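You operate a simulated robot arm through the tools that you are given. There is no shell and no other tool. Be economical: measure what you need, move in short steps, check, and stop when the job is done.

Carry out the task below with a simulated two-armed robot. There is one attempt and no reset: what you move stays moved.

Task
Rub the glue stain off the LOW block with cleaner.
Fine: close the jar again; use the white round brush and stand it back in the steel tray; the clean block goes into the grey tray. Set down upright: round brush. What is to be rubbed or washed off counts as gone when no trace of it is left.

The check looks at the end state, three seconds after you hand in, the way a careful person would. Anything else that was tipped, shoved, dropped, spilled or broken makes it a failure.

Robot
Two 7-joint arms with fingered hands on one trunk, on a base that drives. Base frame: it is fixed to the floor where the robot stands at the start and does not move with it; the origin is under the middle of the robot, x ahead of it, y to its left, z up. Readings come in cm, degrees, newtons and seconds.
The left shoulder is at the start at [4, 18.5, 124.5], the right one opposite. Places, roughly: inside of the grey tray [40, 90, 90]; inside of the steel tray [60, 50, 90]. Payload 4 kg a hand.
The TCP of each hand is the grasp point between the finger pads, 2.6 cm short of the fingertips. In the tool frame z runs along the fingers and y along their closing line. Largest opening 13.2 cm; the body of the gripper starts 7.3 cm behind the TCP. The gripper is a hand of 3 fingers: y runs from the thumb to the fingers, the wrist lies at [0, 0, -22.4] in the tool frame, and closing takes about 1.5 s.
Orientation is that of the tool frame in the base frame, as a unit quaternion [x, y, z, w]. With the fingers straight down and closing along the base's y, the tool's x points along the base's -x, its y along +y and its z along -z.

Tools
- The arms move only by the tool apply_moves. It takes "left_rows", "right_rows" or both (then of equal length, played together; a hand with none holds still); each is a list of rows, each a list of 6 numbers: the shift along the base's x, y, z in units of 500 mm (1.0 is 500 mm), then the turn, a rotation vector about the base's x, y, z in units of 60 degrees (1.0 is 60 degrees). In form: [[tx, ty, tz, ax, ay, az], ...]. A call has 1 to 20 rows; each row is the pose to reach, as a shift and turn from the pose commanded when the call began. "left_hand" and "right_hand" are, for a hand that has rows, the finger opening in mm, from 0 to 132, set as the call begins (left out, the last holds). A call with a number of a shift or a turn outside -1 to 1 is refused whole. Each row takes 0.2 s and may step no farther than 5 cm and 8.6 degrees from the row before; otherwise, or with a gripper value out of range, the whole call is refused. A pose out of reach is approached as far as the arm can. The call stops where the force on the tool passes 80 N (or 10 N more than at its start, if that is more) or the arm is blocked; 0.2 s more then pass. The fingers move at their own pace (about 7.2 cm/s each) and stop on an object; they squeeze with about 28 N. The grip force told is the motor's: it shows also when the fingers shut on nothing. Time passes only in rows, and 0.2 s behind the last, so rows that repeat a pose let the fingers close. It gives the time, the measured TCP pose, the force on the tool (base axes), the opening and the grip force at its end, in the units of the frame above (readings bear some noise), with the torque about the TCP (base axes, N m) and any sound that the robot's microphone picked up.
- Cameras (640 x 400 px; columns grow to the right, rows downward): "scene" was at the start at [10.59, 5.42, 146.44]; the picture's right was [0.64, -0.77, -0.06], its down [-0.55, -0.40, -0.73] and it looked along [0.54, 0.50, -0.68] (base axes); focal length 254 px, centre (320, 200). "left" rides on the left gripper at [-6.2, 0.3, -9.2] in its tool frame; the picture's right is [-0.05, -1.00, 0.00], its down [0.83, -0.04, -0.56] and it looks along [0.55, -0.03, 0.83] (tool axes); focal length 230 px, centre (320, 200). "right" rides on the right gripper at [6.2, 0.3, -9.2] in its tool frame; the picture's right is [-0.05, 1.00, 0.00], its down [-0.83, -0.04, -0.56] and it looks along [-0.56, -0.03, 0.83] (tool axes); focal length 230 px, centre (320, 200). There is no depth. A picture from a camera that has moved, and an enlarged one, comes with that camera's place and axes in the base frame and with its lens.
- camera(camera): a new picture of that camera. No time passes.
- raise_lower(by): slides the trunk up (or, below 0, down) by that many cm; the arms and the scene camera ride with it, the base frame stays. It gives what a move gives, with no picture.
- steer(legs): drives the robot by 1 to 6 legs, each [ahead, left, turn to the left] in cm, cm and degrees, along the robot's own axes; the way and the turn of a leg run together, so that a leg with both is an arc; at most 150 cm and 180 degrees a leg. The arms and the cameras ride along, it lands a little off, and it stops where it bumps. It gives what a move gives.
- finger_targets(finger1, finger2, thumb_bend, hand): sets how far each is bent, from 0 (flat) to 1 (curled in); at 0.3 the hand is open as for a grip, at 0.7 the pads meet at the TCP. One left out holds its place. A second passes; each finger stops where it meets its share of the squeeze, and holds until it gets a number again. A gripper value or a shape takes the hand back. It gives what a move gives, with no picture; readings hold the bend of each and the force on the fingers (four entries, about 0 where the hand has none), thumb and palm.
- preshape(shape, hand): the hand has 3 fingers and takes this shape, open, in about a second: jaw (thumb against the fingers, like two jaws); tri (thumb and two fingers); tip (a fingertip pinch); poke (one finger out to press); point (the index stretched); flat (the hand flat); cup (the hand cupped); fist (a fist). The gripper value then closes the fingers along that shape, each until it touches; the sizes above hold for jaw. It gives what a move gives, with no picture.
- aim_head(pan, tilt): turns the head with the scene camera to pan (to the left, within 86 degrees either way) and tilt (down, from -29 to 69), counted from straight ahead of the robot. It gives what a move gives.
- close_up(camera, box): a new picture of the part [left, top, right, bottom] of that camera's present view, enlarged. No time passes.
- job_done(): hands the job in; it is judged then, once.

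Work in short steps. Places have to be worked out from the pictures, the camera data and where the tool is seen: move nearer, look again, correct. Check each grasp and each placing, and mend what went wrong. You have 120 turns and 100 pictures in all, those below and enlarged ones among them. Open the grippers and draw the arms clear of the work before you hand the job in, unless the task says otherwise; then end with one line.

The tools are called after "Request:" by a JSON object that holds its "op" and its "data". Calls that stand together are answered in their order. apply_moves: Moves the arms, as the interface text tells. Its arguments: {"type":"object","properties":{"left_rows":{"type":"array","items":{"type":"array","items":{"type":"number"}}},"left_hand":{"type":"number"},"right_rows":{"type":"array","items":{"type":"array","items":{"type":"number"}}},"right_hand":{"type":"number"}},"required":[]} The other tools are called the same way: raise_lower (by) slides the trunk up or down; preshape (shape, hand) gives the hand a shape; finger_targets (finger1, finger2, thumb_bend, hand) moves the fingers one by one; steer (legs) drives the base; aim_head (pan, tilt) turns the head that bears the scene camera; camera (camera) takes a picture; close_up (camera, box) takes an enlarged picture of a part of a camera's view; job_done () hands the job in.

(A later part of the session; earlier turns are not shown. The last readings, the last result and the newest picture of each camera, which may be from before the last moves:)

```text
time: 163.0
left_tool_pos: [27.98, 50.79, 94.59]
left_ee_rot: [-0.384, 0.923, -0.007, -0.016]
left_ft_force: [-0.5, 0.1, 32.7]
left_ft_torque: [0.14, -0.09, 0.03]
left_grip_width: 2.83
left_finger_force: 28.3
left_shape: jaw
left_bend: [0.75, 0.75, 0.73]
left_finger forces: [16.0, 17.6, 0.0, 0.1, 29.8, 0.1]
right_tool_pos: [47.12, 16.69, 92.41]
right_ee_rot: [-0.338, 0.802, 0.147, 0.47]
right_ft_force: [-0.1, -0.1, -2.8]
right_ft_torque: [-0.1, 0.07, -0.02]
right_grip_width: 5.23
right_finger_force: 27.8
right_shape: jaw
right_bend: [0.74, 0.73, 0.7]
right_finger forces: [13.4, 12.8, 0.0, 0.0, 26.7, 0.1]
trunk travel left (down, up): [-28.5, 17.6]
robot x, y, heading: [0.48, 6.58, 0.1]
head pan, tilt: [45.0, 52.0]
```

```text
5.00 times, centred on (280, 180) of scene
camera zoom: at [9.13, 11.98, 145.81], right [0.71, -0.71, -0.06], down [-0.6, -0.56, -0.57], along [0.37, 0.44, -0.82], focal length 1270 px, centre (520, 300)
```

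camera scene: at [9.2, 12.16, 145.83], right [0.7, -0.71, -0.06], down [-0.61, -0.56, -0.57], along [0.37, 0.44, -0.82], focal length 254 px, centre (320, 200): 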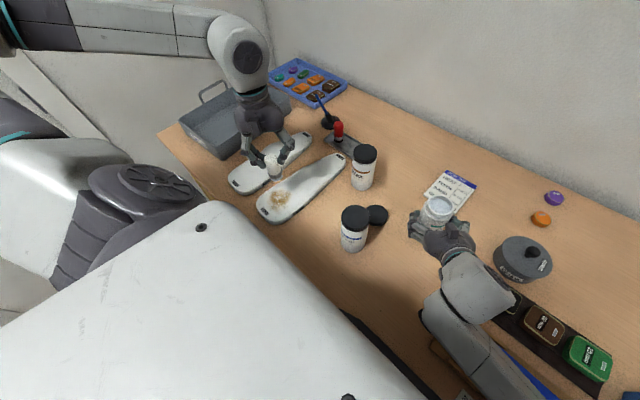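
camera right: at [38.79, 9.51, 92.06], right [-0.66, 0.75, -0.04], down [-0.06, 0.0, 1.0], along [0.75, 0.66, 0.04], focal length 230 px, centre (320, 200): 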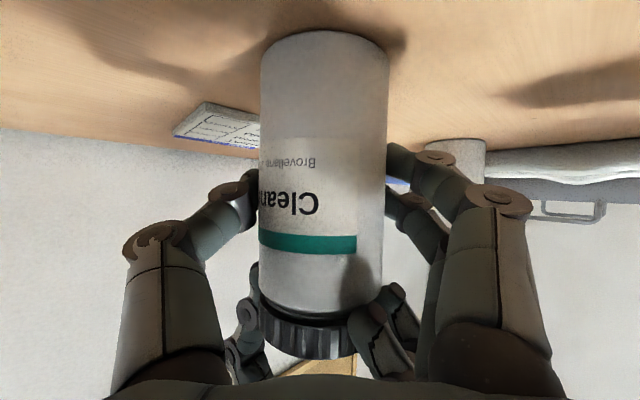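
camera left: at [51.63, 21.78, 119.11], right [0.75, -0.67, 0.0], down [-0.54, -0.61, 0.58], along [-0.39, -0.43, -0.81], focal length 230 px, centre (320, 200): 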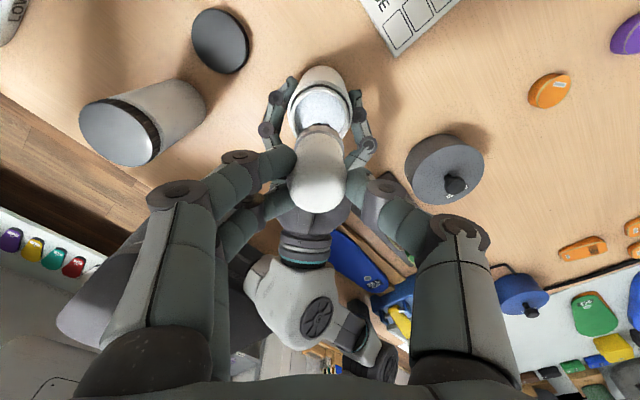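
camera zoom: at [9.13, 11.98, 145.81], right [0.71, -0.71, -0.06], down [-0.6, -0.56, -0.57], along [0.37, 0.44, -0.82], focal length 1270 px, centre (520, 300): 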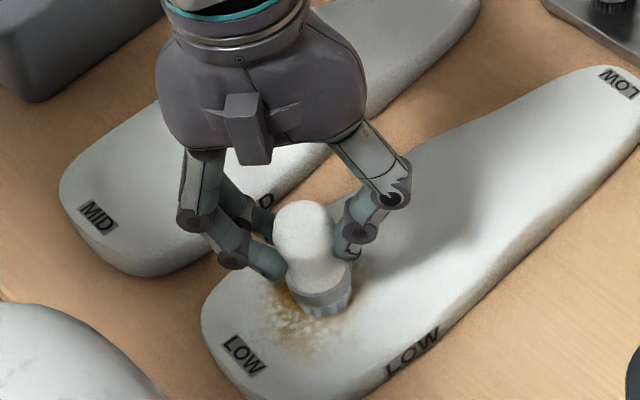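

Contact was at about 95.6; I pressed a bit too hard and the brush slid up slightly in the grip. Easing off to about 10 N and rubbing in a zigzag over the stain.

Request:
{"op": "apply_moves", "data": {"left_rows": [[0, 0, 0.008, 0, 0, 0], [0.02, -0.03, 0.008, 0, 0, 0], [0.045, -0.06, 0.008, 0, 0, 0], [0.035, 0.0, 0.008, 0, 0, 0], [0.025, 0.06, 0.008, 0, 0, 0], [0.015, 0.0, 0.008, 0, 0, 0], [0.005, -0.06, 0.008, 0, 0, 0], [-0.005, 0.0, 0.008, 0, 0, 0], [-0.015, 0.06, 0.008, 0, 0, 0], [-0.025, 0.0, 0.008, 0, 0, 0], [-0.035, -0.06, 0.008, 0, 0, 0], [-0.04, 0.0, 0.008, 0, 0, 0], [-0.05, 0.06, 0.008, 0, 0, 0], [-0.06, 0.0, 0.008, 0, 0, 0], [-0.07, -0.055, 0.008, 0, 0, 0], [-0.075, 0.0, 0.008, 0, 0, 0], [-0.085, 0.055, 0.008, 0, 0, 0], [-0.055, 0.02, 0.008, 0, 0, 0], [-0.025, 0.0, 0.008, 0, 0, 0]]}}

Request:
{"op": "close_up", "data": {"camera": "scene", "box": [230, 140, 330, 220]}}

```text
time: 167.0
left_tool_pos: [26.85, 51.13, 94.96]
left_ee_rot: [-0.384, 0.923, -0.007, -0.014]
left_ft_force: [-0.1, -0.1, 0.0]
left_ft_torque: [0.02, -0.03, 0.0]
left_grip_width: 2.45
left_finger_force: 28.1
left_shape: jaw
left_bend: [0.73, 0.74, 0.72]
left_finger forces: [14.7, 13.7, 0.0, 0.1, 25.2, 0.0]
right_tool_pos: [47.24, 16.72, 92.44]
right_ee_rot: [-0.339, 0.802, 0.147, 0.469]
right_ft_force: [0.3, -0.5, 0.0]
right_ft_torque: [0.01, 0.08, 0.03]
right_grip_width: 5.21
right_finger_force: 28.0
right_shape: jaw
right_bend: [0.74, 0.73, 0.7]
right_finger forces: [13.6, 12.8, 0.0, 0.1, 26.7, 0.1]
trunk travel left (down, up): [-28.5, 17.6]
robot x, y, heading: [0.55, 6.68, 0.1]
head pan, tilt: [45.0, 52.0]
```

```text
5.00 times, centred on (280, 180) of scene
camera zoom: at [9.22, 12.19, 145.83], right [0.71, -0.71, -0.06], down [-0.6, -0.56, -0.57], along [0.37, 0.44, -0.82], focal length 1270 px, centre (520, 300)
```

zoom: 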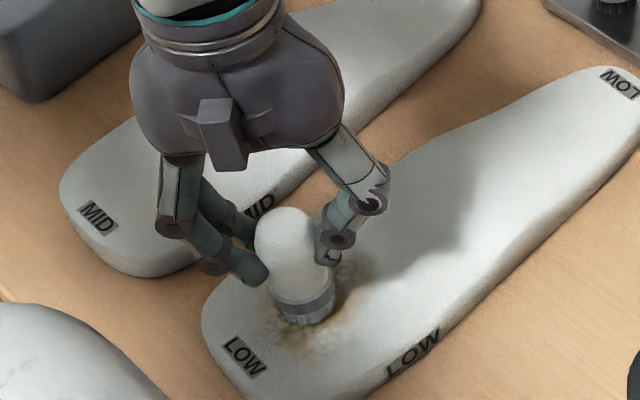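

The block stays put and the stain is thinning, but there was hardly any pressure at the end. Lowering 0.25 cm and rubbing again, along the other direction.

Request:
{"op": "apply_moves", "data": {"left_rows": [[0, 0, -0.005, 0, 0, 0], [0.03, -0.03, -0.005, 0, 0, 0], [0.065, -0.06, -0.005, 0, 0, 0], [0.0, -0.055, -0.005, 0, 0, 0], [-0.06, -0.045, -0.005, 0, 0, 0], [0.0, -0.04, -0.005, 0, 0, 0], [0.07, -0.03, -0.005, 0, 0, 0], [0.0, -0.02, -0.005, 0, 0, 0], [-0.06, -0.01, -0.005, 0, 0, 0], [0.0, 0.0, -0.005, 0, 0, 0], [0.07, 0.005, -0.005, 0, 0, 0], [0.0, 0.01, -0.005, 0, 0, 0], [-0.06, 0.02, -0.005, 0, 0, 0], [0.0, 0.03, -0.005, 0, 0, 0], [0.07, 0.035, -0.005, 0, 0, 0], [0.0, 0.045, -0.005, 0, 0, 0], [-0.06, 0.055, -0.005, 0, 0, 0], [0.0, 0.06, -0.005, 0, 0, 0], [0.065, 0.06, -0.005, 0, 0, 0], [0.03, 0.03, -0.005, 0, 0, 0]]}}

Request:
{"op": "apply_moves", "data": {"left_rows": [[0, 0, 0, 0, 0, 0], [-0.03, -0.05, 0, 0, 0, 0], [0.03, -0.06, 0, 0, 0, 0], [0.03, -0.03, 0, 0, 0, 0], [-0.05, -0.06, 0, 0, 0, 0], [-0.05, -0.03, 0, 0, 0, 0], [0.03, -0.02, 0, 0, 0, 0], [0.03, 0.0, 0, 0, 0, 0], [-0.05, -0.02, 0, 0, 0, 0], [-0.07, 0.01, 0, 0, 0, 0], [0.01, 0.01, 0, 0, 0, 0], [0.03, 0.025, 0, 0, 0, 0], [-0.05, 0.02, 0, 0, 0, 0], [-0.05, -0.02, 0, 0, 0, 0], [0.0, -0.04, 0, 0, 0, 0], [-0.03, -0.02, 0, 0, 0, 0], [-0.03, 0.0, 0.04, 0, 0, 0], [-0.03, 0.04, 0.12, 0, 0, 0], [-0.03, 0.1, 0.2, 0, 0, 0], [-0.03, 0.16, 0.24, 0, 0, 0]]}}

Request:
{"op": "close_up", "data": {"camera": "scene", "box": [230, 140, 330, 220]}}

```text
time: 171.2
left_tool_pos: [28.2, 52.52, 94.86]
left_ee_rot: [-0.384, 0.923, -0.005, -0.014]
left_ft_force: [-0.4, -0.5, -0.1]
left_ft_torque: [0.03, 0.0, -0.03]
left_grip_width: 2.41
left_finger_force: 27.6
left_shape: jaw
left_bend: [0.73, 0.73, 0.71]
left_finger forces: [14.5, 14.2, 0.1, 0.1, 25.6, 0.1]
right_tool_pos: [47.13, 16.66, 92.39]
right_ee_rot: [-0.339, 0.802, 0.147, 0.47]
right_ft_force: [0.3, 0.0, 0.7]
right_ft_torque: [0.04, 0.05, 0.0]
right_grip_width: 5.22
right_finger_force: 28.0
right_shape: jaw
right_bend: [0.74, 0.73, 0.7]
right_finger forces: [13.7, 12.6, 0.0, 0.0, 26.5, 0.1]
trunk travel left (down, up): [-28.5, 17.6]
robot x, y, heading: [0.76, 6.91, -0.0]
head pan, tilt: [45.0, 52.0]
```

```text
time: 175.4
left_tool_pos: [26.82, 60.5, 106.81]
left_ee_rot: [-0.384, 0.923, -0.006, -0.014]
left_ft_force: [-0.2, 0.5, -0.4]
left_ft_torque: [0.02, 0.0, 0.02]
left_grip_width: 2.44
left_finger_force: 27.9
left_shape: jaw
left_bend: [0.73, 0.73, 0.71]
left_finger forces: [14.6, 14.1, 0.0, 0.0, 25.8, 0.0]
right_tool_pos: [47.2, 16.62, 92.48]
right_ee_rot: [-0.339, 0.803, 0.146, 0.469]
right_ft_force: [-0.4, -0.1, 0.7]
right_ft_torque: [0.03, 0.09, 0.01]
right_grip_width: 5.23
right_finger_force: 28.7
right_shape: jaw
right_bend: [0.74, 0.73, 0.7]
right_finger forces: [13.8, 12.6, 0.1, 0.1, 26.6, 0.0]
trunk travel left (down, up): [-28.5, 17.6]
robot x, y, heading: [0.57, 6.91, 0.2]
head pan, tilt: [45.0, 52.0]
```

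```text
5.00 times, centred on (280, 180) of scene
camera zoom: at [9.19, 12.21, 145.83], right [0.71, -0.71, -0.06], down [-0.6, -0.56, -0.57], along [0.37, 0.44, -0.82], focal length 1270 px, centre (520, 300)
```

zoom: 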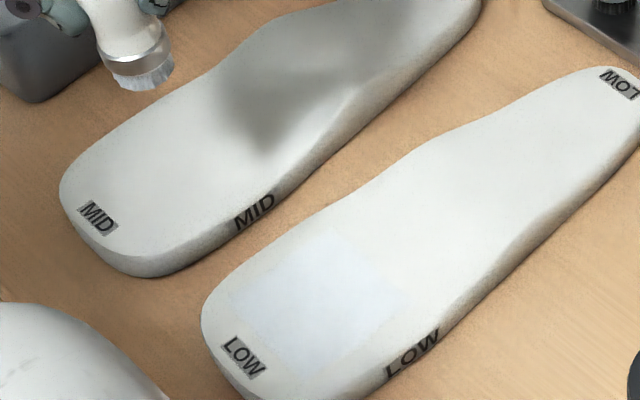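

The stain is gone with no trace of glue, and the blocks haven't moved. Returning the brush to exactly above its place in the steel tray.

Request:
{"op": "apply_moves", "data": {"left_rows": [[0.07, -0.025, 0, 0, 0, 0], [0.15, -0.054, 0, 0, 0, 0], [0.23, -0.083, 0, 0, 0, 0], [0.31, -0.112, 0, 0, 0, 0], [0.39, -0.141, 0, 0, 0, 0], [0.47, -0.17, 0, 0, 0, 0], [0.55, -0.2, 0, 0, 0, 0], [0.617, -0.224, 0, 0, 0, 0], [0.617, -0.224, -0.06, 0, 0, 0], [0.617, -0.224, -0.13, 0, 0, 0], [0.617, -0.224, -0.2, 0, 0, 0], [0.617, -0.224, -0.216, 0, 0, 0], [0.617, -0.224, -0.216, 0, 0, 0]]}}

Request:
{"op": "close_up", "data": {"camera": "scene", "box": [280, 70, 400, 170]}}

Request:
{"op": "camera", "data": {"camera": "left"}}

```text
time: 178.2
left_tool_pos: [57.74, 49.39, 95.97]
left_ee_rot: [-0.384, 0.923, -0.005, -0.015]
left_ft_force: [0.4, 0.1, -0.3]
left_ft_torque: [0.02, 0.0, 0.01]
left_grip_width: 2.42
left_finger_force: 27.8
left_shape: jaw
left_bend: [0.73, 0.73, 0.71]
left_finger forces: [14.5, 13.8, 0.0, 0.0, 25.3, 0.0]
right_tool_pos: [47.21, 16.75, 92.46]
right_ee_rot: [-0.339, 0.802, 0.147, 0.469]
right_ft_force: [0.2, -0.1, 1.8]
right_ft_torque: [0.01, 0.1, 0.0]
right_grip_width: 5.21
right_finger_force: 27.5
right_shape: jaw
right_bend: [0.74, 0.73, 0.7]
right_finger forces: [13.9, 12.9, 0.0, 0.0, 26.4, 0.1]
trunk travel left (down, up): [-28.5, 17.6]
robot x, y, heading: [0.53, 6.73, 0.1]
head pan, tilt: [45.0, 52.0]
```

```text
4.00 times, centred on (340, 120) of scene
camera zoom: at [9.22, 12.15, 145.83], right [0.71, -0.71, -0.06], down [-0.6, -0.56, -0.57], along [0.37, 0.44, -0.82], focal length 1016 px, centre (240, 520)
```

zoom: 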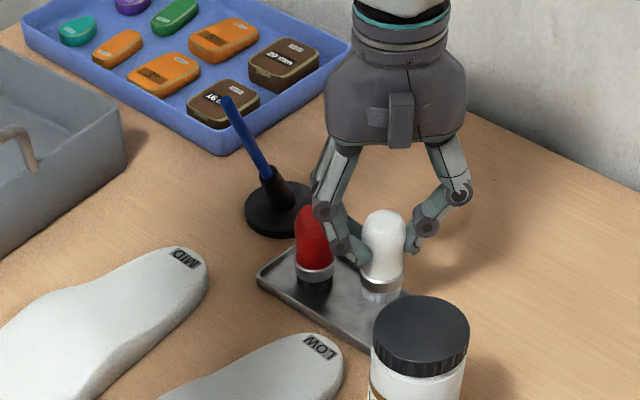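

```text
17 pictures are left
camera left: at [62.07, 54.21, 105.0], right [0.74, -0.67, 0.0], down [-0.54, -0.61, 0.58], along [-0.39, -0.43, -0.81], focal length 230 px, centre (320, 200)
```

left: 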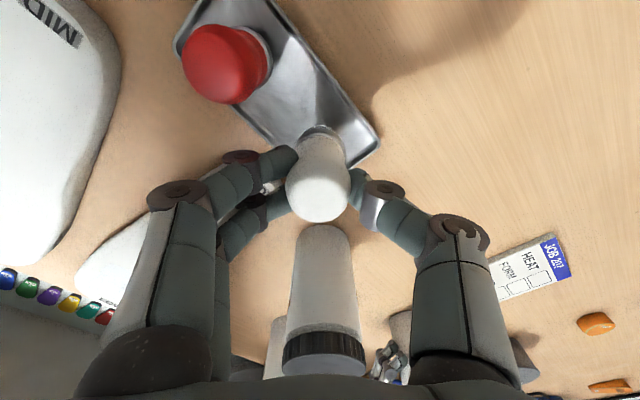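

The brush is above its spot in the tray. Lowering in small steps until it touches.

Request:
{"op": "apply_moves", "data": {"left_rows": [[0, 0, -0.02, 0, 0, 0], [0, 0, -0.04, 0, 0, 0], [0, 0, -0.05, 0, 0, 0]]}}

Request:
{"op": "apply_moves", "data": {"left_rows": [[0, 0, -0.006, 0, 0, 0], [0, 0, -0.008, 0, 0, 0]]}}

Request:
{"op": "apply_moves", "data": {"left_rows": [[0, 0, -0.004, 0, 0, 0], [0, 0, -0.006, 0, 0, 0]]}}

```text
time: 179.0
left_tool_pos: [57.66, 49.41, 93.49]
left_ee_rot: [-0.384, 0.923, -0.006, -0.014]
left_ft_force: [-0.1, 0.0, -1.0]
left_ft_torque: [-0.02, 0.02, 0.02]
left_grip_width: 2.42
left_finger_force: 27.5
left_shape: jaw
left_bend: [0.73, 0.73, 0.71]
left_finger forces: [14.5, 13.7, 0.1, 0.1, 25.5, 0.1]
right_tool_pos: [47.21, 16.75, 92.46]
right_ee_rot: [-0.339, 0.802, 0.147, 0.469]
right_ft_force: [1.0, -0.1, 1.0]
right_ft_torque: [0.02, 0.1, 0.03]
right_grip_width: 5.21
right_finger_force: 28.6
right_shape: jaw
right_bend: [0.74, 0.73, 0.7]
right_finger forces: [14.0, 12.8, 0.0, 0.0, 26.5, 0.0]
trunk travel left (down, up): [-28.5, 17.6]
robot x, y, heading: [0.54, 7.01, 0.1]
head pan, tilt: [45.0, 52.0]
```

```text
time: 179.6
left_tool_pos: [57.61, 49.36, 93.06]
left_ee_rot: [-0.385, 0.923, -0.006, -0.014]
left_ft_force: [-0.2, -1.2, -0.3]
left_ft_torque: [-0.02, 0.02, -0.01]
left_grip_width: 2.46
left_finger_force: 28.3
left_shape: jaw
left_bend: [0.73, 0.73, 0.71]
left_finger forces: [14.5, 13.7, 0.0, 0.1, 25.5, 0.0]
right_tool_pos: [47.23, 16.61, 92.49]
right_ee_rot: [-0.339, 0.802, 0.147, 0.469]
right_ft_force: [-0.4, 0.5, 0.4]
right_ft_torque: [0.02, 0.11, 0.0]
right_grip_width: 5.22
right_finger_force: 28.2
right_shape: jaw
right_bend: [0.74, 0.73, 0.7]
right_finger forces: [13.8, 12.8, 0.0, 0.1, 26.5, 0.0]
trunk travel left (down, up): [-28.5, 17.6]
robot x, y, heading: [0.57, 7.53, 0.0]
head pan, tilt: [45.0, 52.0]
```

```text
time: 180.2
left_tool_pos: [57.73, 49.37, 92.94]
left_ee_rot: [-0.384, 0.923, -0.007, -0.012]
left_ft_force: [-0.5, -0.1, 10.6]
left_ft_torque: [0.07, 0.05, 0.0]
left_grip_width: 2.46
left_finger_force: 28.2
left_shape: jaw
left_bend: [0.73, 0.74, 0.71]
left_finger forces: [15.4, 14.4, 0.1, 0.1, 26.6, 0.0]
right_tool_pos: [47.1, 16.73, 92.5]
right_ee_rot: [-0.339, 0.803, 0.146, 0.468]
right_ft_force: [-0.1, 0.0, -0.3]
right_ft_torque: [0.01, 0.03, -0.02]
right_grip_width: 5.2
right_finger_force: 27.9
right_shape: jaw
right_bend: [0.74, 0.73, 0.7]
right_finger forces: [13.7, 12.7, 0.1, 0.0, 26.3, 0.0]
trunk travel left (down, up): [-28.5, 17.6]
robot x, y, heading: [0.52, 6.88, -0.1]
head pan, tilt: [45.0, 52.0]
```

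Contact at 92.9 (10 N). Easing up a hair, opening, and lifting straight away.

Request:
{"op": "apply_moves", "data": {"left_rows": [[0, 0, 0.003, 0, 0, 0]]}}

Request:
{"op": "apply_moves", "data": {"left_rows": [[0, 0, 0, 0, 0, 0], [0, 0, 0, 0, 0, 0], [0, 0, 0, 0, 0, 0], [0, 0, 0, 0, 0, 0], [0, 0, 0.02, 0, 0, 0], [0, 0, 0.06, 0, 0, 0], [0, 0, 0.13, 0, 0, 0], [0, 0, 0.2, 0, 0, 0], [0, 0, 0.28, 0, 0, 0]], "left_hand": 50}}

Request:
{"op": "camera", "data": {"camera": "left"}}

```text
time: 180.6
left_tool_pos: [57.73, 49.33, 93.04]
left_ee_rot: [-0.385, 0.923, -0.006, -0.013]
left_ft_force: [0.2, 0.0, 8.6]
left_ft_torque: [0.06, 0.02, -0.01]
left_grip_width: 2.46
left_finger_force: 27.6
left_shape: jaw
left_bend: [0.73, 0.74, 0.71]
left_finger forces: [15.4, 14.1, 0.0, 0.1, 26.7, 0.0]
right_tool_pos: [47.27, 16.69, 92.43]
right_ee_rot: [-0.338, 0.803, 0.147, 0.469]
right_ft_force: [-1.0, 0.4, 0.0]
right_ft_torque: [0.0, 0.08, 0.01]
right_grip_width: 5.2
right_finger_force: 27.9
right_shape: jaw
right_bend: [0.74, 0.73, 0.7]
right_finger forces: [13.8, 12.7, 0.0, 0.0, 26.3, 0.0]
trunk travel left (down, up): [-28.5, 17.6]
robot x, y, heading: [0.58, 7.0, 0.2]
head pan, tilt: [45.0, 52.0]
```

```text
time: 182.6
left_tool_pos: [57.78, 49.43, 107.1]
left_ee_rot: [-0.384, 0.923, -0.006, -0.014]
left_ft_force: [-0.8, -0.1, -0.2]
left_ft_torque: [-0.01, -0.03, 0.06]
left_grip_width: 4.99
left_finger_force: 0.0
left_shape: jaw
left_bend: [0.74, 0.74, 0.7]
left_finger forces: [0.0, 0.0, 0.1, 0.1, 0.0, 0.0]
right_tool_pos: [47.15, 16.67, 92.44]
right_ee_rot: [-0.338, 0.802, 0.146, 0.469]
right_ft_force: [0.6, 1.4, 0.8]
right_ft_torque: [0.03, 0.05, -0.01]
right_grip_width: 5.21
right_finger_force: 27.5
right_shape: jaw
right_bend: [0.74, 0.73, 0.7]
right_finger forces: [13.7, 12.7, 0.1, 0.1, 26.4, 0.0]
trunk travel left (down, up): [-28.5, 17.6]
robot x, y, heading: [0.46, 6.75, 0.1]
head pan, tilt: [45.0, 52.0]
```

```text
16 pictures are left
camera left: at [62.04, 54.15, 116.09], right [0.74, -0.67, 0.0], down [-0.54, -0.61, 0.58], along [-0.39, -0.43, -0.81], focal length 230 px, centre (320, 200)
```

left: 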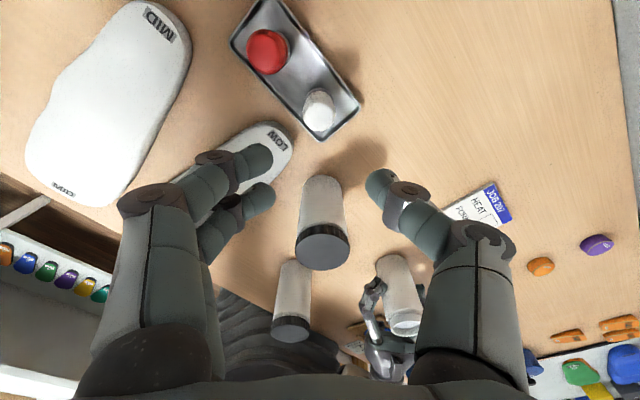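

The white brush stands upright in the tray. Now fetching the lid: moving over it and descending in the orientation it was set down with.

Request:
{"op": "apply_moves", "data": {"left_rows": [[-0.05, -0.07, 0, 0, 0, 0], [-0.1, -0.14, 0, 0, 0, -0.02], [-0.15, -0.21, 0, 0, 0, -0.05], [-0.2, -0.28, 0, 0, 0, -0.08], [-0.25, -0.35, 0, 0, 0, -0.1], [-0.297, -0.415, 0, 0, 0, -0.12], [-0.297, -0.415, -0.08, 0, 0, -0.12], [-0.297, -0.415, -0.16, 0, 0, -0.12], [-0.297, -0.415, -0.24, 0, 0, -0.12], [-0.297, -0.415, -0.3, 0, 0, -0.12], [-0.297, -0.415, -0.3, 0, 0, -0.12]], "left_hand": 88}}

Request:
{"op": "camera", "data": {"camera": "left"}}

```text
time: 185.0
left_tool_pos: [42.88, 28.75, 91.86]
left_ee_rot: [-0.326, 0.945, -0.006, -0.015]
left_ft_force: [-0.4, 0.0, -0.4]
left_ft_torque: [0.02, -0.01, 0.0]
left_grip_width: 8.76
left_finger_force: 0.1
left_shape: jaw
left_bend: [0.7, 0.7, 0.67]
left_finger forces: [0.0, 0.0, 0.0, 0.0, 0.1, 0.0]
right_tool_pos: [47.22, 16.72, 92.47]
right_ee_rot: [-0.339, 0.802, 0.146, 0.469]
right_ft_force: [-0.1, -0.9, -0.2]
right_ft_torque: [-0.01, 0.05, 0.03]
right_grip_width: 5.2
right_finger_force: 27.4
right_shape: jaw
right_bend: [0.74, 0.73, 0.7]
right_finger forces: [13.7, 12.6, 0.0, 0.0, 26.5, 0.0]
trunk travel left (down, up): [-28.5, 17.6]
robot x, y, heading: [0.4, 7.07, 0.1]
head pan, tilt: [45.0, 52.0]
```

```text
15 pictures are left
camera left: at [47.75, 32.87, 100.97], right [0.66, -0.76, 0.0], down [-0.61, -0.53, 0.58], along [-0.44, -0.38, -0.81], focal length 230 px, centre (320, 200)
```

left: 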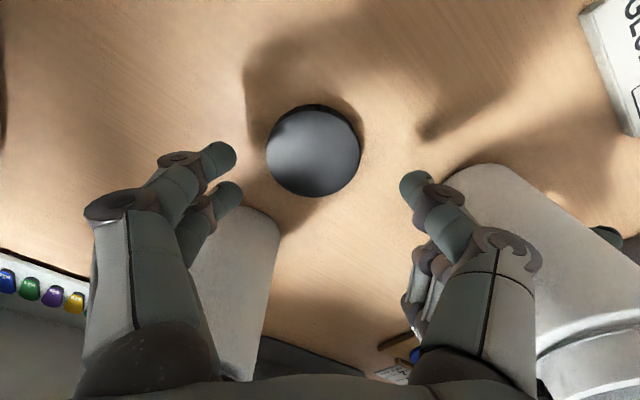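

The lid lies centred below the hand, with its top near z 86.5–87. Descending in steps until the fingertips nearly meet the table.

Request:
{"op": "apply_moves", "data": {"left_rows": [[0, 0, -0.03, 0, 0, 0], [0, 0, -0.06, 0, 0, 0], [0, 0, -0.068, 0, 0, 0]]}}

Request:
{"op": "apply_moves", "data": {"left_rows": [[0, 0, -0.006, 0, 0, 0], [0, 0, -0.01, 0, 0, 0]]}}

Request:
{"op": "apply_moves", "data": {"left_rows": [[0, 0, -0.006, 0, 0, 0], [0, 0, -0.008, 0, 0, 0]]}}

```text
time: 185.8
left_tool_pos: [42.88, 28.5, 88.68]
left_ee_rot: [-0.325, 0.946, -0.007, -0.012]
left_ft_force: [2.3, 0.1, 10.0]
left_ft_torque: [0.59, 0.24, -0.11]
left_grip_width: 8.74
left_finger_force: 0.1
left_shape: jaw
left_bend: [0.71, 0.7, 0.67]
left_finger forces: [8.7, 2.6, 0.1, 0.0, 0.0, 0.0]
right_tool_pos: [47.12, 16.63, 92.59]
right_ee_rot: [-0.34, 0.802, 0.146, 0.469]
right_ft_force: [-0.5, -0.8, -0.4]
right_ft_torque: [-0.01, 0.08, 0.02]
right_grip_width: 5.21
right_finger_force: 27.8
right_shape: jaw
right_bend: [0.74, 0.73, 0.7]
right_finger forces: [13.7, 12.6, 0.0, 0.0, 26.3, 0.1]
trunk travel left (down, up): [-28.5, 17.6]
robot x, y, heading: [0.23, 7.05, -0.0]
head pan, tilt: [45.0, 52.0]
```

```text
time: 186.4
left_tool_pos: [42.98, 28.52, 88.44]
left_ee_rot: [-0.325, 0.946, -0.007, -0.011]
left_ft_force: [4.0, 2.4, 53.6]
left_ft_torque: [1.68, 0.75, -0.32]
left_grip_width: 8.59
left_finger_force: 0.0
left_shape: jaw
left_bend: [0.72, 0.71, 0.68]
left_finger forces: [23.9, 18.9, 0.2, 0.0, 10.8, 0.0]
right_tool_pos: [47.16, 16.61, 92.55]
right_ee_rot: [-0.339, 0.802, 0.146, 0.47]
right_ft_force: [-0.4, 0.4, -3.4]
right_ft_torque: [-0.01, 0.03, -0.04]
right_grip_width: 5.2
right_finger_force: 27.9
right_shape: jaw
right_bend: [0.74, 0.73, 0.7]
right_finger forces: [13.3, 12.1, 0.0, 0.1, 26.1, 0.1]
trunk travel left (down, up): [-28.5, 17.6]
robot x, y, heading: [0.64, 7.06, 0.1]
head pan, tilt: [45.0, 52.0]
```

```text
time: 187.0
left_tool_pos: [43.23, 28.09, 88.42]
left_ee_rot: [-0.327, 0.945, -0.009, -0.008]
left_ft_force: [-8.3, -7.6, 44.0]
left_ft_torque: [1.83, 1.54, 0.72]
left_grip_width: 8.84
left_finger_force: 0.0
left_shape: jaw
left_bend: [0.71, 0.71, 0.67]
left_finger forces: [22.9, 18.7, 0.0, 0.1, 2.6, 0.1]
right_tool_pos: [46.99, 16.54, 92.51]
right_ee_rot: [-0.338, 0.803, 0.146, 0.469]
right_ft_force: [-0.8, 0.5, -1.5]
right_ft_torque: [0.03, 0.12, 0.0]
right_grip_width: 5.22
right_finger_force: 28.0
right_shape: jaw
right_bend: [0.74, 0.73, 0.7]
right_finger forces: [14.0, 12.9, 0.0, 0.1, 26.0, 0.0]
trunk travel left (down, up): [-28.5, 17.6]
robot x, y, heading: [0.54, 7.14, 0.2]
head pan, tilt: [45.0, 52.0]
stopped in row 2 (left hand): the force on the tool passed its limit (the readings are from after the stop); the commanded pose is now the measured one
```

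Fingertips met the table at about 88.7 (so the table is at ~86). Backing up 0.5 cm and closing on the lid.

Request:
{"op": "apply_moves", "data": {"left_rows": [[0, 0, 0.009, 0, 0, 0], [-0.005, 0.009, 0.009, 0, 0, 0]]}}

Request:
{"op": "apply_moves", "data": {"left_rows": [[0, 0, 0, 0, 0, 0], [0, 0, 0, 0, 0, 0], [0, 0, 0, 0, 0, 0], [0, 0, 0, 0, 0, 0], [0, 0, 0, 0, 0, 0], [0, 0, 0, 0, 0, 0]], "left_hand": 30}}

Request:
{"op": "apply_moves", "data": {"left_rows": [[0, 0, 0.04, 0, 0, 0], [0, 0, 0.1, 0, 0, 0], [0, 0, 0.2, 0, 0, 0], [0, 0, 0.3, 0, 0, 0], [0.02, -0.05, 0.34, 0, 0, 0], [0.04, -0.1, 0.34, 0, 0, 0], [0.06, -0.15, 0.34, 0, 0, 0], [0.08, -0.2, 0.34, 0, 0, 0], [0.088, -0.228, 0.34, 0, 0, 0], [0.088, -0.228, 0.34, 0, 0, 0]]}}

Request:
{"op": "camera", "data": {"camera": "left"}}

```text
time: 187.6
left_tool_pos: [43.02, 28.92, 88.59]
left_ee_rot: [-0.325, 0.946, -0.008, -0.009]
left_ft_force: [-2.2, -4.5, 19.0]
left_ft_torque: [0.74, 0.61, 0.21]
left_grip_width: 8.62
left_finger_force: 0.0
left_shape: jaw
left_bend: [0.71, 0.71, 0.67]
left_finger forces: [11.2, 7.4, 0.0, 0.1, 0.0, 0.1]
right_tool_pos: [47.11, 16.6, 92.54]
right_ee_rot: [-0.339, 0.802, 0.148, 0.47]
right_ft_force: [-0.2, 0.8, -1.5]
right_ft_torque: [0.02, 0.09, 0.01]
right_grip_width: 5.21
right_finger_force: 28.1
right_shape: jaw
right_bend: [0.74, 0.73, 0.7]
right_finger forces: [13.9, 12.9, 0.1, 0.0, 26.1, 0.0]
trunk travel left (down, up): [-28.5, 17.6]
robot x, y, heading: [0.56, 7.21, 0.1]
head pan, tilt: [45.0, 52.0]
```

```text
time: 189.0
left_tool_pos: [42.96, 28.96, 88.67]
left_ee_rot: [-0.325, 0.946, -0.008, -0.01]
left_ft_force: [-4.9, 3.4, 15.4]
left_ft_torque: [0.82, 0.5, 0.15]
left_grip_width: 5.19
left_finger_force: 28.1
left_shape: jaw
left_bend: [0.72, 0.71, 0.71]
left_finger forces: [19.5, 19.2, 0.1, 0.0, 23.1, 0.1]
right_tool_pos: [47.11, 16.7, 92.58]
right_ee_rot: [-0.34, 0.802, 0.147, 0.468]
right_ft_force: [-0.7, -0.3, -1.0]
right_ft_torque: [-0.03, 0.08, -0.01]
right_grip_width: 5.22
right_finger_force: 27.8
right_shape: jaw
right_bend: [0.74, 0.73, 0.7]
right_finger forces: [13.6, 12.6, 0.0, 0.0, 26.3, 0.0]
trunk travel left (down, up): [-28.5, 17.6]
robot x, y, heading: [0.44, 7.08, -0.1]
head pan, tilt: [45.0, 52.0]
```

```text
time: 191.2
left_tool_pos: [47.44, 17.52, 105.75]
left_ee_rot: [-0.326, 0.945, -0.008, -0.01]
left_ft_force: [-0.7, -0.7, -0.3]
left_ft_torque: [0.03, -0.02, 0.04]
left_grip_width: 5.16
left_finger_force: 27.9
left_shape: jaw
left_bend: [0.72, 0.71, 0.71]
left_finger forces: [13.9, 14.7, 0.0, 0.1, 28.3, 0.0]
right_tool_pos: [47.23, 16.68, 92.5]
right_ee_rot: [-0.339, 0.802, 0.146, 0.469]
right_ft_force: [0.9, -0.2, 2.3]
right_ft_torque: [0.06, 0.11, -0.03]
right_grip_width: 5.2
right_finger_force: 28.1
right_shape: jaw
right_bend: [0.74, 0.73, 0.7]
right_finger forces: [13.8, 12.8, 0.0, 0.0, 26.5, 0.1]
trunk travel left (down, up): [-28.5, 17.6]
robot x, y, heading: [0.77, 6.95, 0.2]
head pan, tilt: [45.0, 52.0]
```

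```text
14 pictures are left
camera left: at [52.28, 21.76, 114.66], right [0.66, -0.75, 0.01], down [-0.62, -0.53, 0.57], along [-0.43, -0.38, -0.82], focal length 230 px, centre (320, 200)
```

left: 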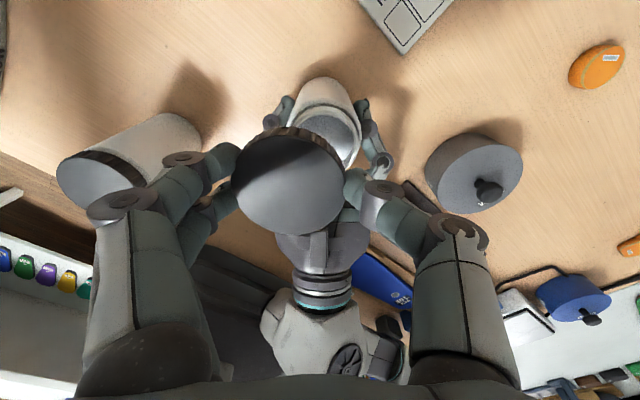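

The lid is held, but sits off-centre toward the two fingers (about 1.6 cm). I'll offset the hand so the lid itself is over the jar, and lower to just above it.

Request:
{"op": "apply_moves", "data": {"left_rows": [[0.011, -0.017, 0, 0, 0, 0], [0.021, -0.034, -0.03, 0, 0, 0], [0.021, -0.034, -0.06, 0, 0, 0], [0.021, -0.034, -0.06, 0, 0, 0]]}}

Request:
{"op": "aim_head", "data": {"pan": 10, "tilt": 42}}

Request:
{"op": "close_up", "data": {"camera": "scene", "box": [240, 130, 400, 270]}}

Request:
{"op": "close_up", "data": {"camera": "right", "box": [200, 220, 440, 400]}}

```text
time: 192.2
left_tool_pos: [48.56, 15.87, 102.64]
left_ee_rot: [-0.326, 0.945, -0.009, -0.009]
left_ft_force: [0.2, 0.2, -0.7]
left_ft_torque: [0.02, -0.02, -0.02]
left_grip_width: 5.18
left_finger_force: 27.4
left_shape: jaw
left_bend: [0.72, 0.71, 0.71]
left_finger forces: [13.9, 14.7, 0.1, 0.0, 28.1, 0.0]
right_tool_pos: [47.27, 16.71, 92.43]
right_ee_rot: [-0.339, 0.803, 0.147, 0.468]
right_ft_force: [0.2, 0.7, 2.7]
right_ft_torque: [0.1, 0.09, -0.01]
right_grip_width: 5.23
right_finger_force: 28.2
right_shape: jaw
right_bend: [0.74, 0.73, 0.7]
right_finger forces: [13.8, 12.8, 0.1, 0.0, 26.6, 0.0]
trunk travel left (down, up): [-28.5, 17.6]
robot x, y, heading: [0.74, 6.88, 0.5]
head pan, tilt: [45.0, 52.0]
```

```text
time: 193.2
left_tool_pos: [48.55, 15.86, 102.74]
left_ee_rot: [-0.326, 0.945, -0.008, -0.01]
left_ft_force: [0.0, 0.5, -0.8]
left_ft_torque: [0.04, 0.01, -0.01]
left_grip_width: 5.16
left_finger_force: 27.7
left_shape: jaw
left_bend: [0.72, 0.71, 0.71]
left_finger forces: [13.9, 14.8, 0.0, 0.0, 28.1, 0.0]
right_tool_pos: [47.25, 16.84, 92.49]
right_ee_rot: [-0.339, 0.803, 0.146, 0.468]
right_ft_force: [-0.2, -1.0, 2.1]
right_ft_torque: [0.08, 0.11, -0.01]
right_grip_width: 5.2
right_finger_force: 28.0
right_shape: jaw
right_bend: [0.74, 0.73, 0.7]
right_finger forces: [13.9, 12.8, 0.1, 0.0, 26.5, 0.1]
trunk travel left (down, up): [-28.5, 17.6]
robot x, y, heading: [0.82, 6.61, 0.1]
head pan, tilt: [10.0, 42.0]
```

```text
2.86 times, centred on (320, 200) of scene
camera zoom: at [12.23, 8.3, 146.98], right [0.18, -0.98, -0.01], down [-0.72, -0.12, -0.69], along [0.67, 0.13, -0.73], focal length 726 px, centre (320, 200)
```

zoom: 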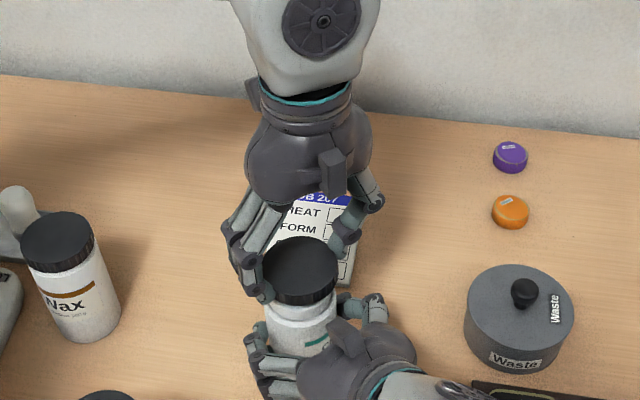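

```text
2.22 times, centred on (320, 310) of right
camera zoom: at [38.82, 9.48, 92.03], right [-0.66, 0.75, -0.04], down [-0.06, 0.0, 1.0], along [0.75, 0.66, 0.04], focal length 511 px, centre (320, -44)
```

zoom: 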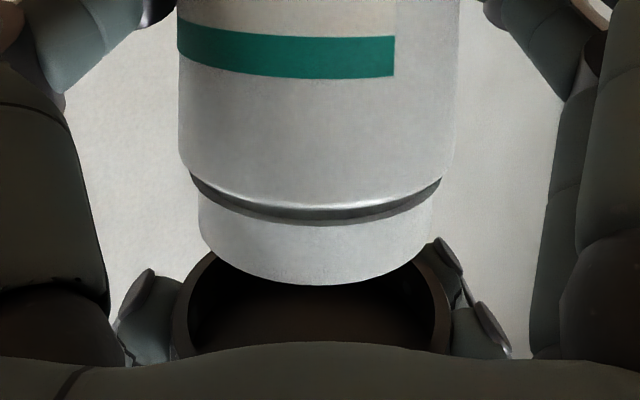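

Laterally the lid is aligned with the neck. Nudging +0.35 cm in x and lowering gently until it seats.

Request:
{"op": "apply_moves", "data": {"left_rows": [[0.007, 0, -0.02, 0, 0, 0], [0.007, 0, -0.035, 0, 0, 0], [0.007, 0, -0.045, 0, 0, 0]]}}

Request:
{"op": "apply_moves", "data": {"left_rows": [[0, 0, -0.005, 0, 0, 0], [0, 0, -0.009, 0, 0, 0]]}}

Request:
{"op": "close_up", "data": {"camera": "right", "box": [200, 220, 440, 400]}}

```text
time: 194.0
left_tool_pos: [48.69, 16.45, 100.69]
left_ee_rot: [-0.325, 0.946, -0.01, -0.008]
left_ft_force: [0.8, -2.1, 9.3]
left_ft_torque: [-0.04, -0.06, 0.03]
left_grip_width: 5.19
left_finger_force: 28.0
left_shape: jaw
left_bend: [0.72, 0.71, 0.71]
left_finger forces: [13.3, 14.6, 0.0, 0.0, 29.1, 0.1]
left hand out of reach, approached as far as the arm can: row 1, 2, 3
right_tool_pos: [47.19, 16.72, 92.38]
right_ee_rot: [-0.339, 0.803, 0.146, 0.468]
right_ft_force: [2.3, 1.6, -0.3]
right_ft_torque: [0.13, 0.17, -0.05]
right_grip_width: 5.2
right_finger_force: 28.0
right_shape: jaw
right_bend: [0.74, 0.73, 0.7]
right_finger forces: [14.0, 13.2, 0.0, 0.0, 26.7, 0.1]
trunk travel left (down, up): [-28.5, 17.6]
robot x, y, heading: [0.74, 7.13, -0.0]
head pan, tilt: [10.0, 42.0]
```

```text
time: 194.6
left_tool_pos: [48.72, 16.52, 100.49]
left_ee_rot: [-0.325, 0.945, -0.012, -0.008]
left_ft_force: [3.2, -5.9, 29.1]
left_ft_torque: [-0.12, -0.04, 0.0]
left_grip_width: 5.38
left_finger_force: 28.3
left_shape: jaw
left_bend: [0.72, 0.71, 0.73]
left_finger forces: [13.1, 14.6, 0.0, 0.0, 35.7, 0.0]
right_tool_pos: [47.26, 16.64, 92.43]
right_ee_rot: [-0.339, 0.802, 0.147, 0.469]
right_ft_force: [5.6, 5.3, -4.1]
right_ft_torque: [0.2, 0.23, -0.1]
right_grip_width: 5.19
right_finger_force: 28.7
right_shape: jaw
right_bend: [0.74, 0.73, 0.7]
right_finger forces: [14.1, 13.7, 0.0, 0.1, 26.8, 0.1]
trunk travel left (down, up): [-28.5, 17.6]
robot x, y, heading: [0.66, 7.16, 0.1]
head pan, tilt: [10.0, 42.0]
```

```text
2.22 times, centred on (320, 310) of right
camera zoom: at [38.78, 9.43, 92.04], right [-0.66, 0.75, -0.04], down [-0.06, 0.0, 1.0], along [0.75, 0.66, 0.04], focal length 511 px, centre (320, -44)
```

zoom: 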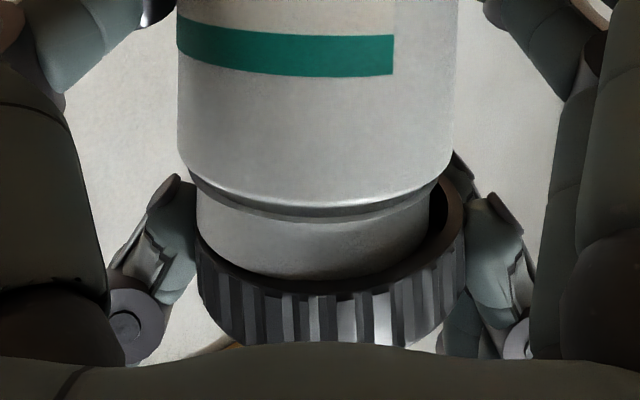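

The lid sits about 0.4 cm off (the arm's sideways limit pulled it). Lifting slightly, returning to the reachable x, and seating again.

Request:
{"op": "apply_moves", "data": {"left_rows": [[0, 0, 0.03, 0, 0, 0], [-0.008, -0.002, 0.03, 0, 0, 0], [-0.008, -0.002, 0.03, 0, 0, 0], [-0.008, -0.002, 0.015, 0, 0, 0], [-0.008, -0.002, 0.005, 0, 0, 0], [-0.008, -0.002, 0.0, 0, 0, 0]]}}

Request:
{"op": "close_up", "data": {"camera": "right", "box": [200, 220, 440, 400]}}

```text
time: 196.0
left_tool_pos: [48.3, 16.35, 100.49]
left_ee_rot: [-0.326, 0.945, -0.012, -0.008]
left_ft_force: [0.5, -3.0, 28.5]
left_ft_torque: [0.12, 0.04, -0.01]
left_grip_width: 5.33
left_finger_force: 28.1
left_shape: jaw
left_bend: [0.72, 0.71, 0.72]
left_finger forces: [14.3, 16.1, 0.0, 0.0, 33.9, 0.0]
right_tool_pos: [47.24, 16.66, 92.37]
right_ee_rot: [-0.339, 0.803, 0.146, 0.468]
right_ft_force: [7.2, 4.3, -4.3]
right_ft_torque: [0.26, 0.34, -0.1]
right_grip_width: 5.22
right_finger_force: 27.8
right_shape: jaw
right_bend: [0.74, 0.73, 0.7]
right_finger forces: [13.9, 13.8, 0.0, 0.0, 28.0, 0.1]
trunk travel left (down, up): [-28.5, 17.6]
robot x, y, heading: [0.54, 7.45, 0.2]
head pan, tilt: [10.0, 42.0]
```

```text
2.22 times, centred on (320, 310) of right
camera zoom: at [38.79, 9.43, 92.03], right [-0.66, 0.75, -0.04], down [-0.06, 0.0, 1.0], along [0.75, 0.66, 0.04], focal length 511 px, centre (320, -44)
```

zoom: 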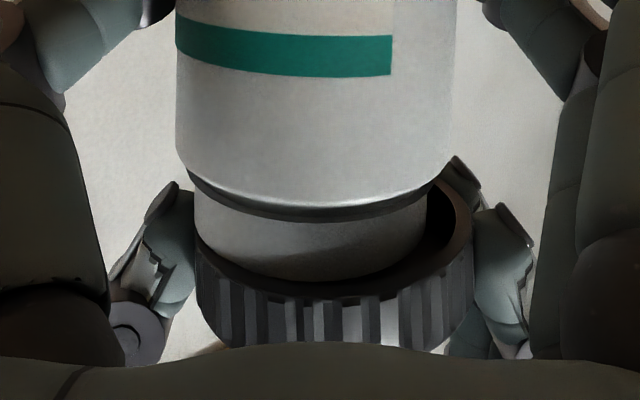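

Rotating the hand to yaw ≈ 78° puts the off-centre lid over the neck with the wrist in easy reach. Lifting, turning, and seating again.

Request:
{"op": "apply_moves", "data": {"left_rows": [[0, 0.005, 0.03, 0, 0, 0], [0.002, 0.008, 0.05, 0, 0, 0.13], [0.005, 0.011, 0.05, 0, 0, 0.26], [0.007, 0.014, 0.05, 0, 0, 0.39], [0.009, 0.017, 0.05, 0, 0, 0.52], [0.0106, 0.0192, 0.05, 0, 0, 0.65], [0.0106, 0.0192, 0.03, 0, 0, 0.67], [0.0106, 0.0192, 0.015, 0, 0, 0.67], [0.0106, 0.0192, 0.005, 0, 0, 0.67]]}}

Request:
{"op": "close_up", "data": {"camera": "right", "box": [200, 220, 440, 400]}}

```text
time: 198.0
left_tool_pos: [48.79, 17.24, 100.55]
left_ee_rot: [-0.631, 0.776, -0.014, -0.006]
left_ft_force: [1.3, 0.0, 14.5]
left_ft_torque: [0.01, -0.03, 0.03]
left_grip_width: 5.25
left_finger_force: 27.7
left_shape: jaw
left_bend: [0.72, 0.71, 0.72]
left_finger forces: [13.3, 15.0, 0.0, 0.1, 29.2, 0.0]
right_tool_pos: [47.14, 16.75, 92.38]
right_ee_rot: [-0.338, 0.803, 0.146, 0.468]
right_ft_force: [2.5, 2.0, -2.2]
right_ft_torque: [0.19, 0.27, -0.08]
right_grip_width: 5.21
right_finger_force: 28.5
right_shape: jaw
right_bend: [0.74, 0.73, 0.7]
right_finger forces: [14.1, 13.0, 0.0, 0.0, 27.3, 0.0]
trunk travel left (down, up): [-28.5, 17.6]
robot x, y, heading: [0.23, 6.55, -0.2]
head pan, tilt: [10.0, 42.0]
```

```text
2.22 times, centred on (320, 310) of right
camera zoom: at [38.8, 9.45, 92.03], right [-0.66, 0.75, -0.04], down [-0.06, 0.0, 1.0], along [0.75, 0.66, 0.04], focal length 511 px, centre (320, -44)
```

zoom: 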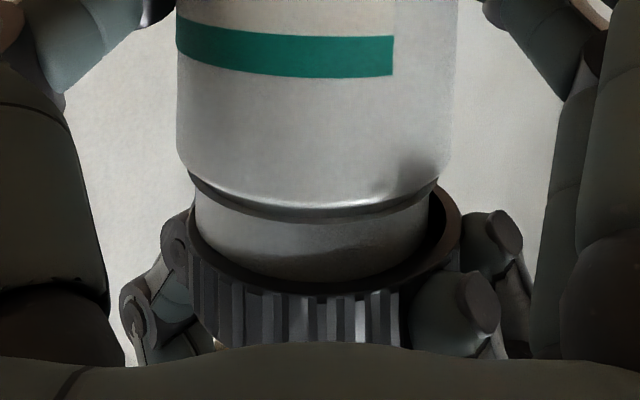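

Nearly centred now (about 0.3 cm off). One small correction, then seating.

Request:
{"op": "apply_moves", "data": {"left_rows": [[0, 0, 0.01, 0, 0, 0], [0.003, -0.005, 0.01, 0, 0, 0], [0.003, -0.005, 0.0, 0, 0, 0], [0.003, -0.005, -0.006, 0, 0, 0], [0.003, -0.005, -0.01, 0, 0, 0]]}}

Request:
{"op": "close_up", "data": {"camera": "right", "box": [200, 220, 440, 400]}}

```text
time: 199.2
left_tool_pos: [48.96, 17.01, 100.24]
left_ee_rot: [-0.631, 0.775, -0.015, -0.005]
left_ft_force: [5.1, 6.4, 39.0]
left_ft_torque: [0.1, 0.05, -0.02]
left_grip_width: 5.52
left_finger_force: 28.2
left_shape: jaw
left_bend: [0.72, 0.71, 0.74]
left_finger forces: [15.6, 16.9, 0.0, 0.0, 40.3, 0.0]
right_tool_pos: [47.08, 16.7, 92.33]
right_ee_rot: [-0.339, 0.803, 0.145, 0.469]
right_ft_force: [4.9, -1.2, -7.6]
right_ft_torque: [0.23, 0.42, -0.12]
right_grip_width: 5.2
right_finger_force: 28.0
right_shape: jaw
right_bend: [0.74, 0.73, 0.7]
right_finger forces: [13.0, 12.5, 0.0, 0.1, 29.7, 0.0]
trunk travel left (down, up): [-28.5, 17.6]
robot x, y, heading: [0.5, 7.11, -0.0]
head pan, tilt: [10.0, 42.0]
```

```text
2.22 times, centred on (320, 310) of right
camera zoom: at [38.75, 9.43, 92.03], right [-0.66, 0.75, -0.04], down [-0.06, 0.0, 1.0], along [0.75, 0.66, 0.04], focal length 511 px, centre (320, -44)
```

zoom: 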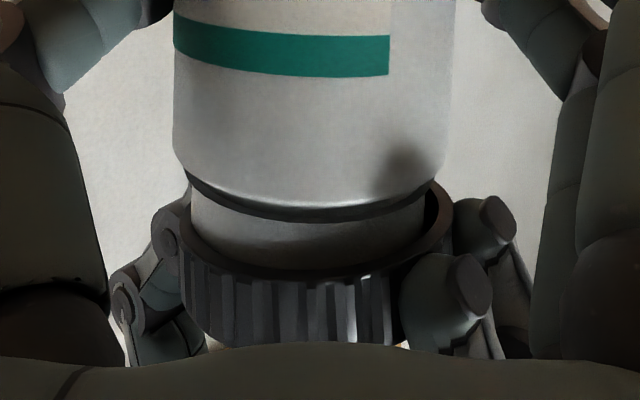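

The lid sits squarely on the neck now. Releasing it and lifting clear so I can regrip it centred.

Request:
{"op": "apply_moves", "data": {"left_rows": [[0, 0, 0.008, 0, 0, 0], [0, 0, 0.008, 0, 0, 0], [0, 0, 0.008, 0, 0, 0], [0, 0, 0.008, 0, 0, 0], [0, 0, 0.03, 0, 0, 0], [0, 0, 0.07, 0, 0, 0], [-0.03, 0, 0.07, 0, 0, 0.05], [-0.03, 0, 0.07, 0, 0, 0.05]], "left_hand": 115}}

Request:
{"op": "camera", "data": {"camera": "left"}}

```text
time: 201.0
left_tool_pos: [47.32, 17.18, 103.44]
left_ee_rot: [-0.651, 0.759, -0.012, -0.006]
left_ft_force: [0.4, -0.7, -0.4]
left_ft_torque: [-0.02, 0.03, 0.02]
left_grip_width: 11.47
left_finger_force: 0.1
left_shape: jaw
left_bend: [0.52, 0.52, 0.48]
left_finger forces: [0.1, 0.1, 0.0, 0.0, 0.1, 0.0]
right_tool_pos: [47.17, 16.73, 92.49]
right_ee_rot: [-0.338, 0.803, 0.146, 0.469]
right_ft_force: [-1.0, 1.4, 2.1]
right_ft_torque: [0.14, 0.1, -0.02]
right_grip_width: 5.21
right_finger_force: 27.5
right_shape: jaw
right_bend: [0.74, 0.73, 0.7]
right_finger forces: [14.1, 14.3, 0.0, 0.0, 26.9, 0.0]
trunk travel left (down, up): [-28.5, 17.6]
robot x, y, heading: [0.41, 6.82, -0.2]
head pan, tilt: [10.0, 42.0]
```

```text
7 pictures are left
camera left: at [47.95, 23.51, 112.44], right [0.99, -0.1, 0.01], down [-0.09, -0.81, 0.58], along [-0.05, -0.57, -0.82], focal length 230 px, centre (320, 200)
```

left: 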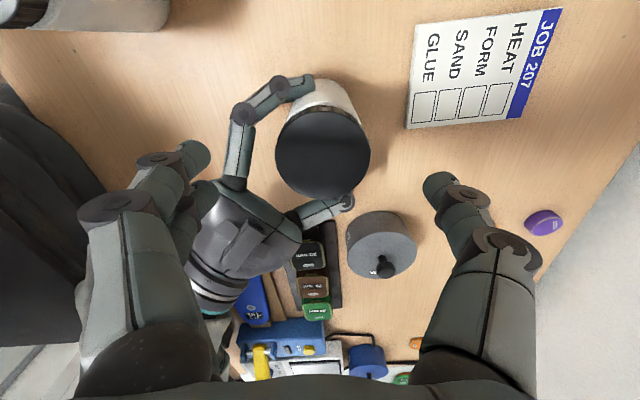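

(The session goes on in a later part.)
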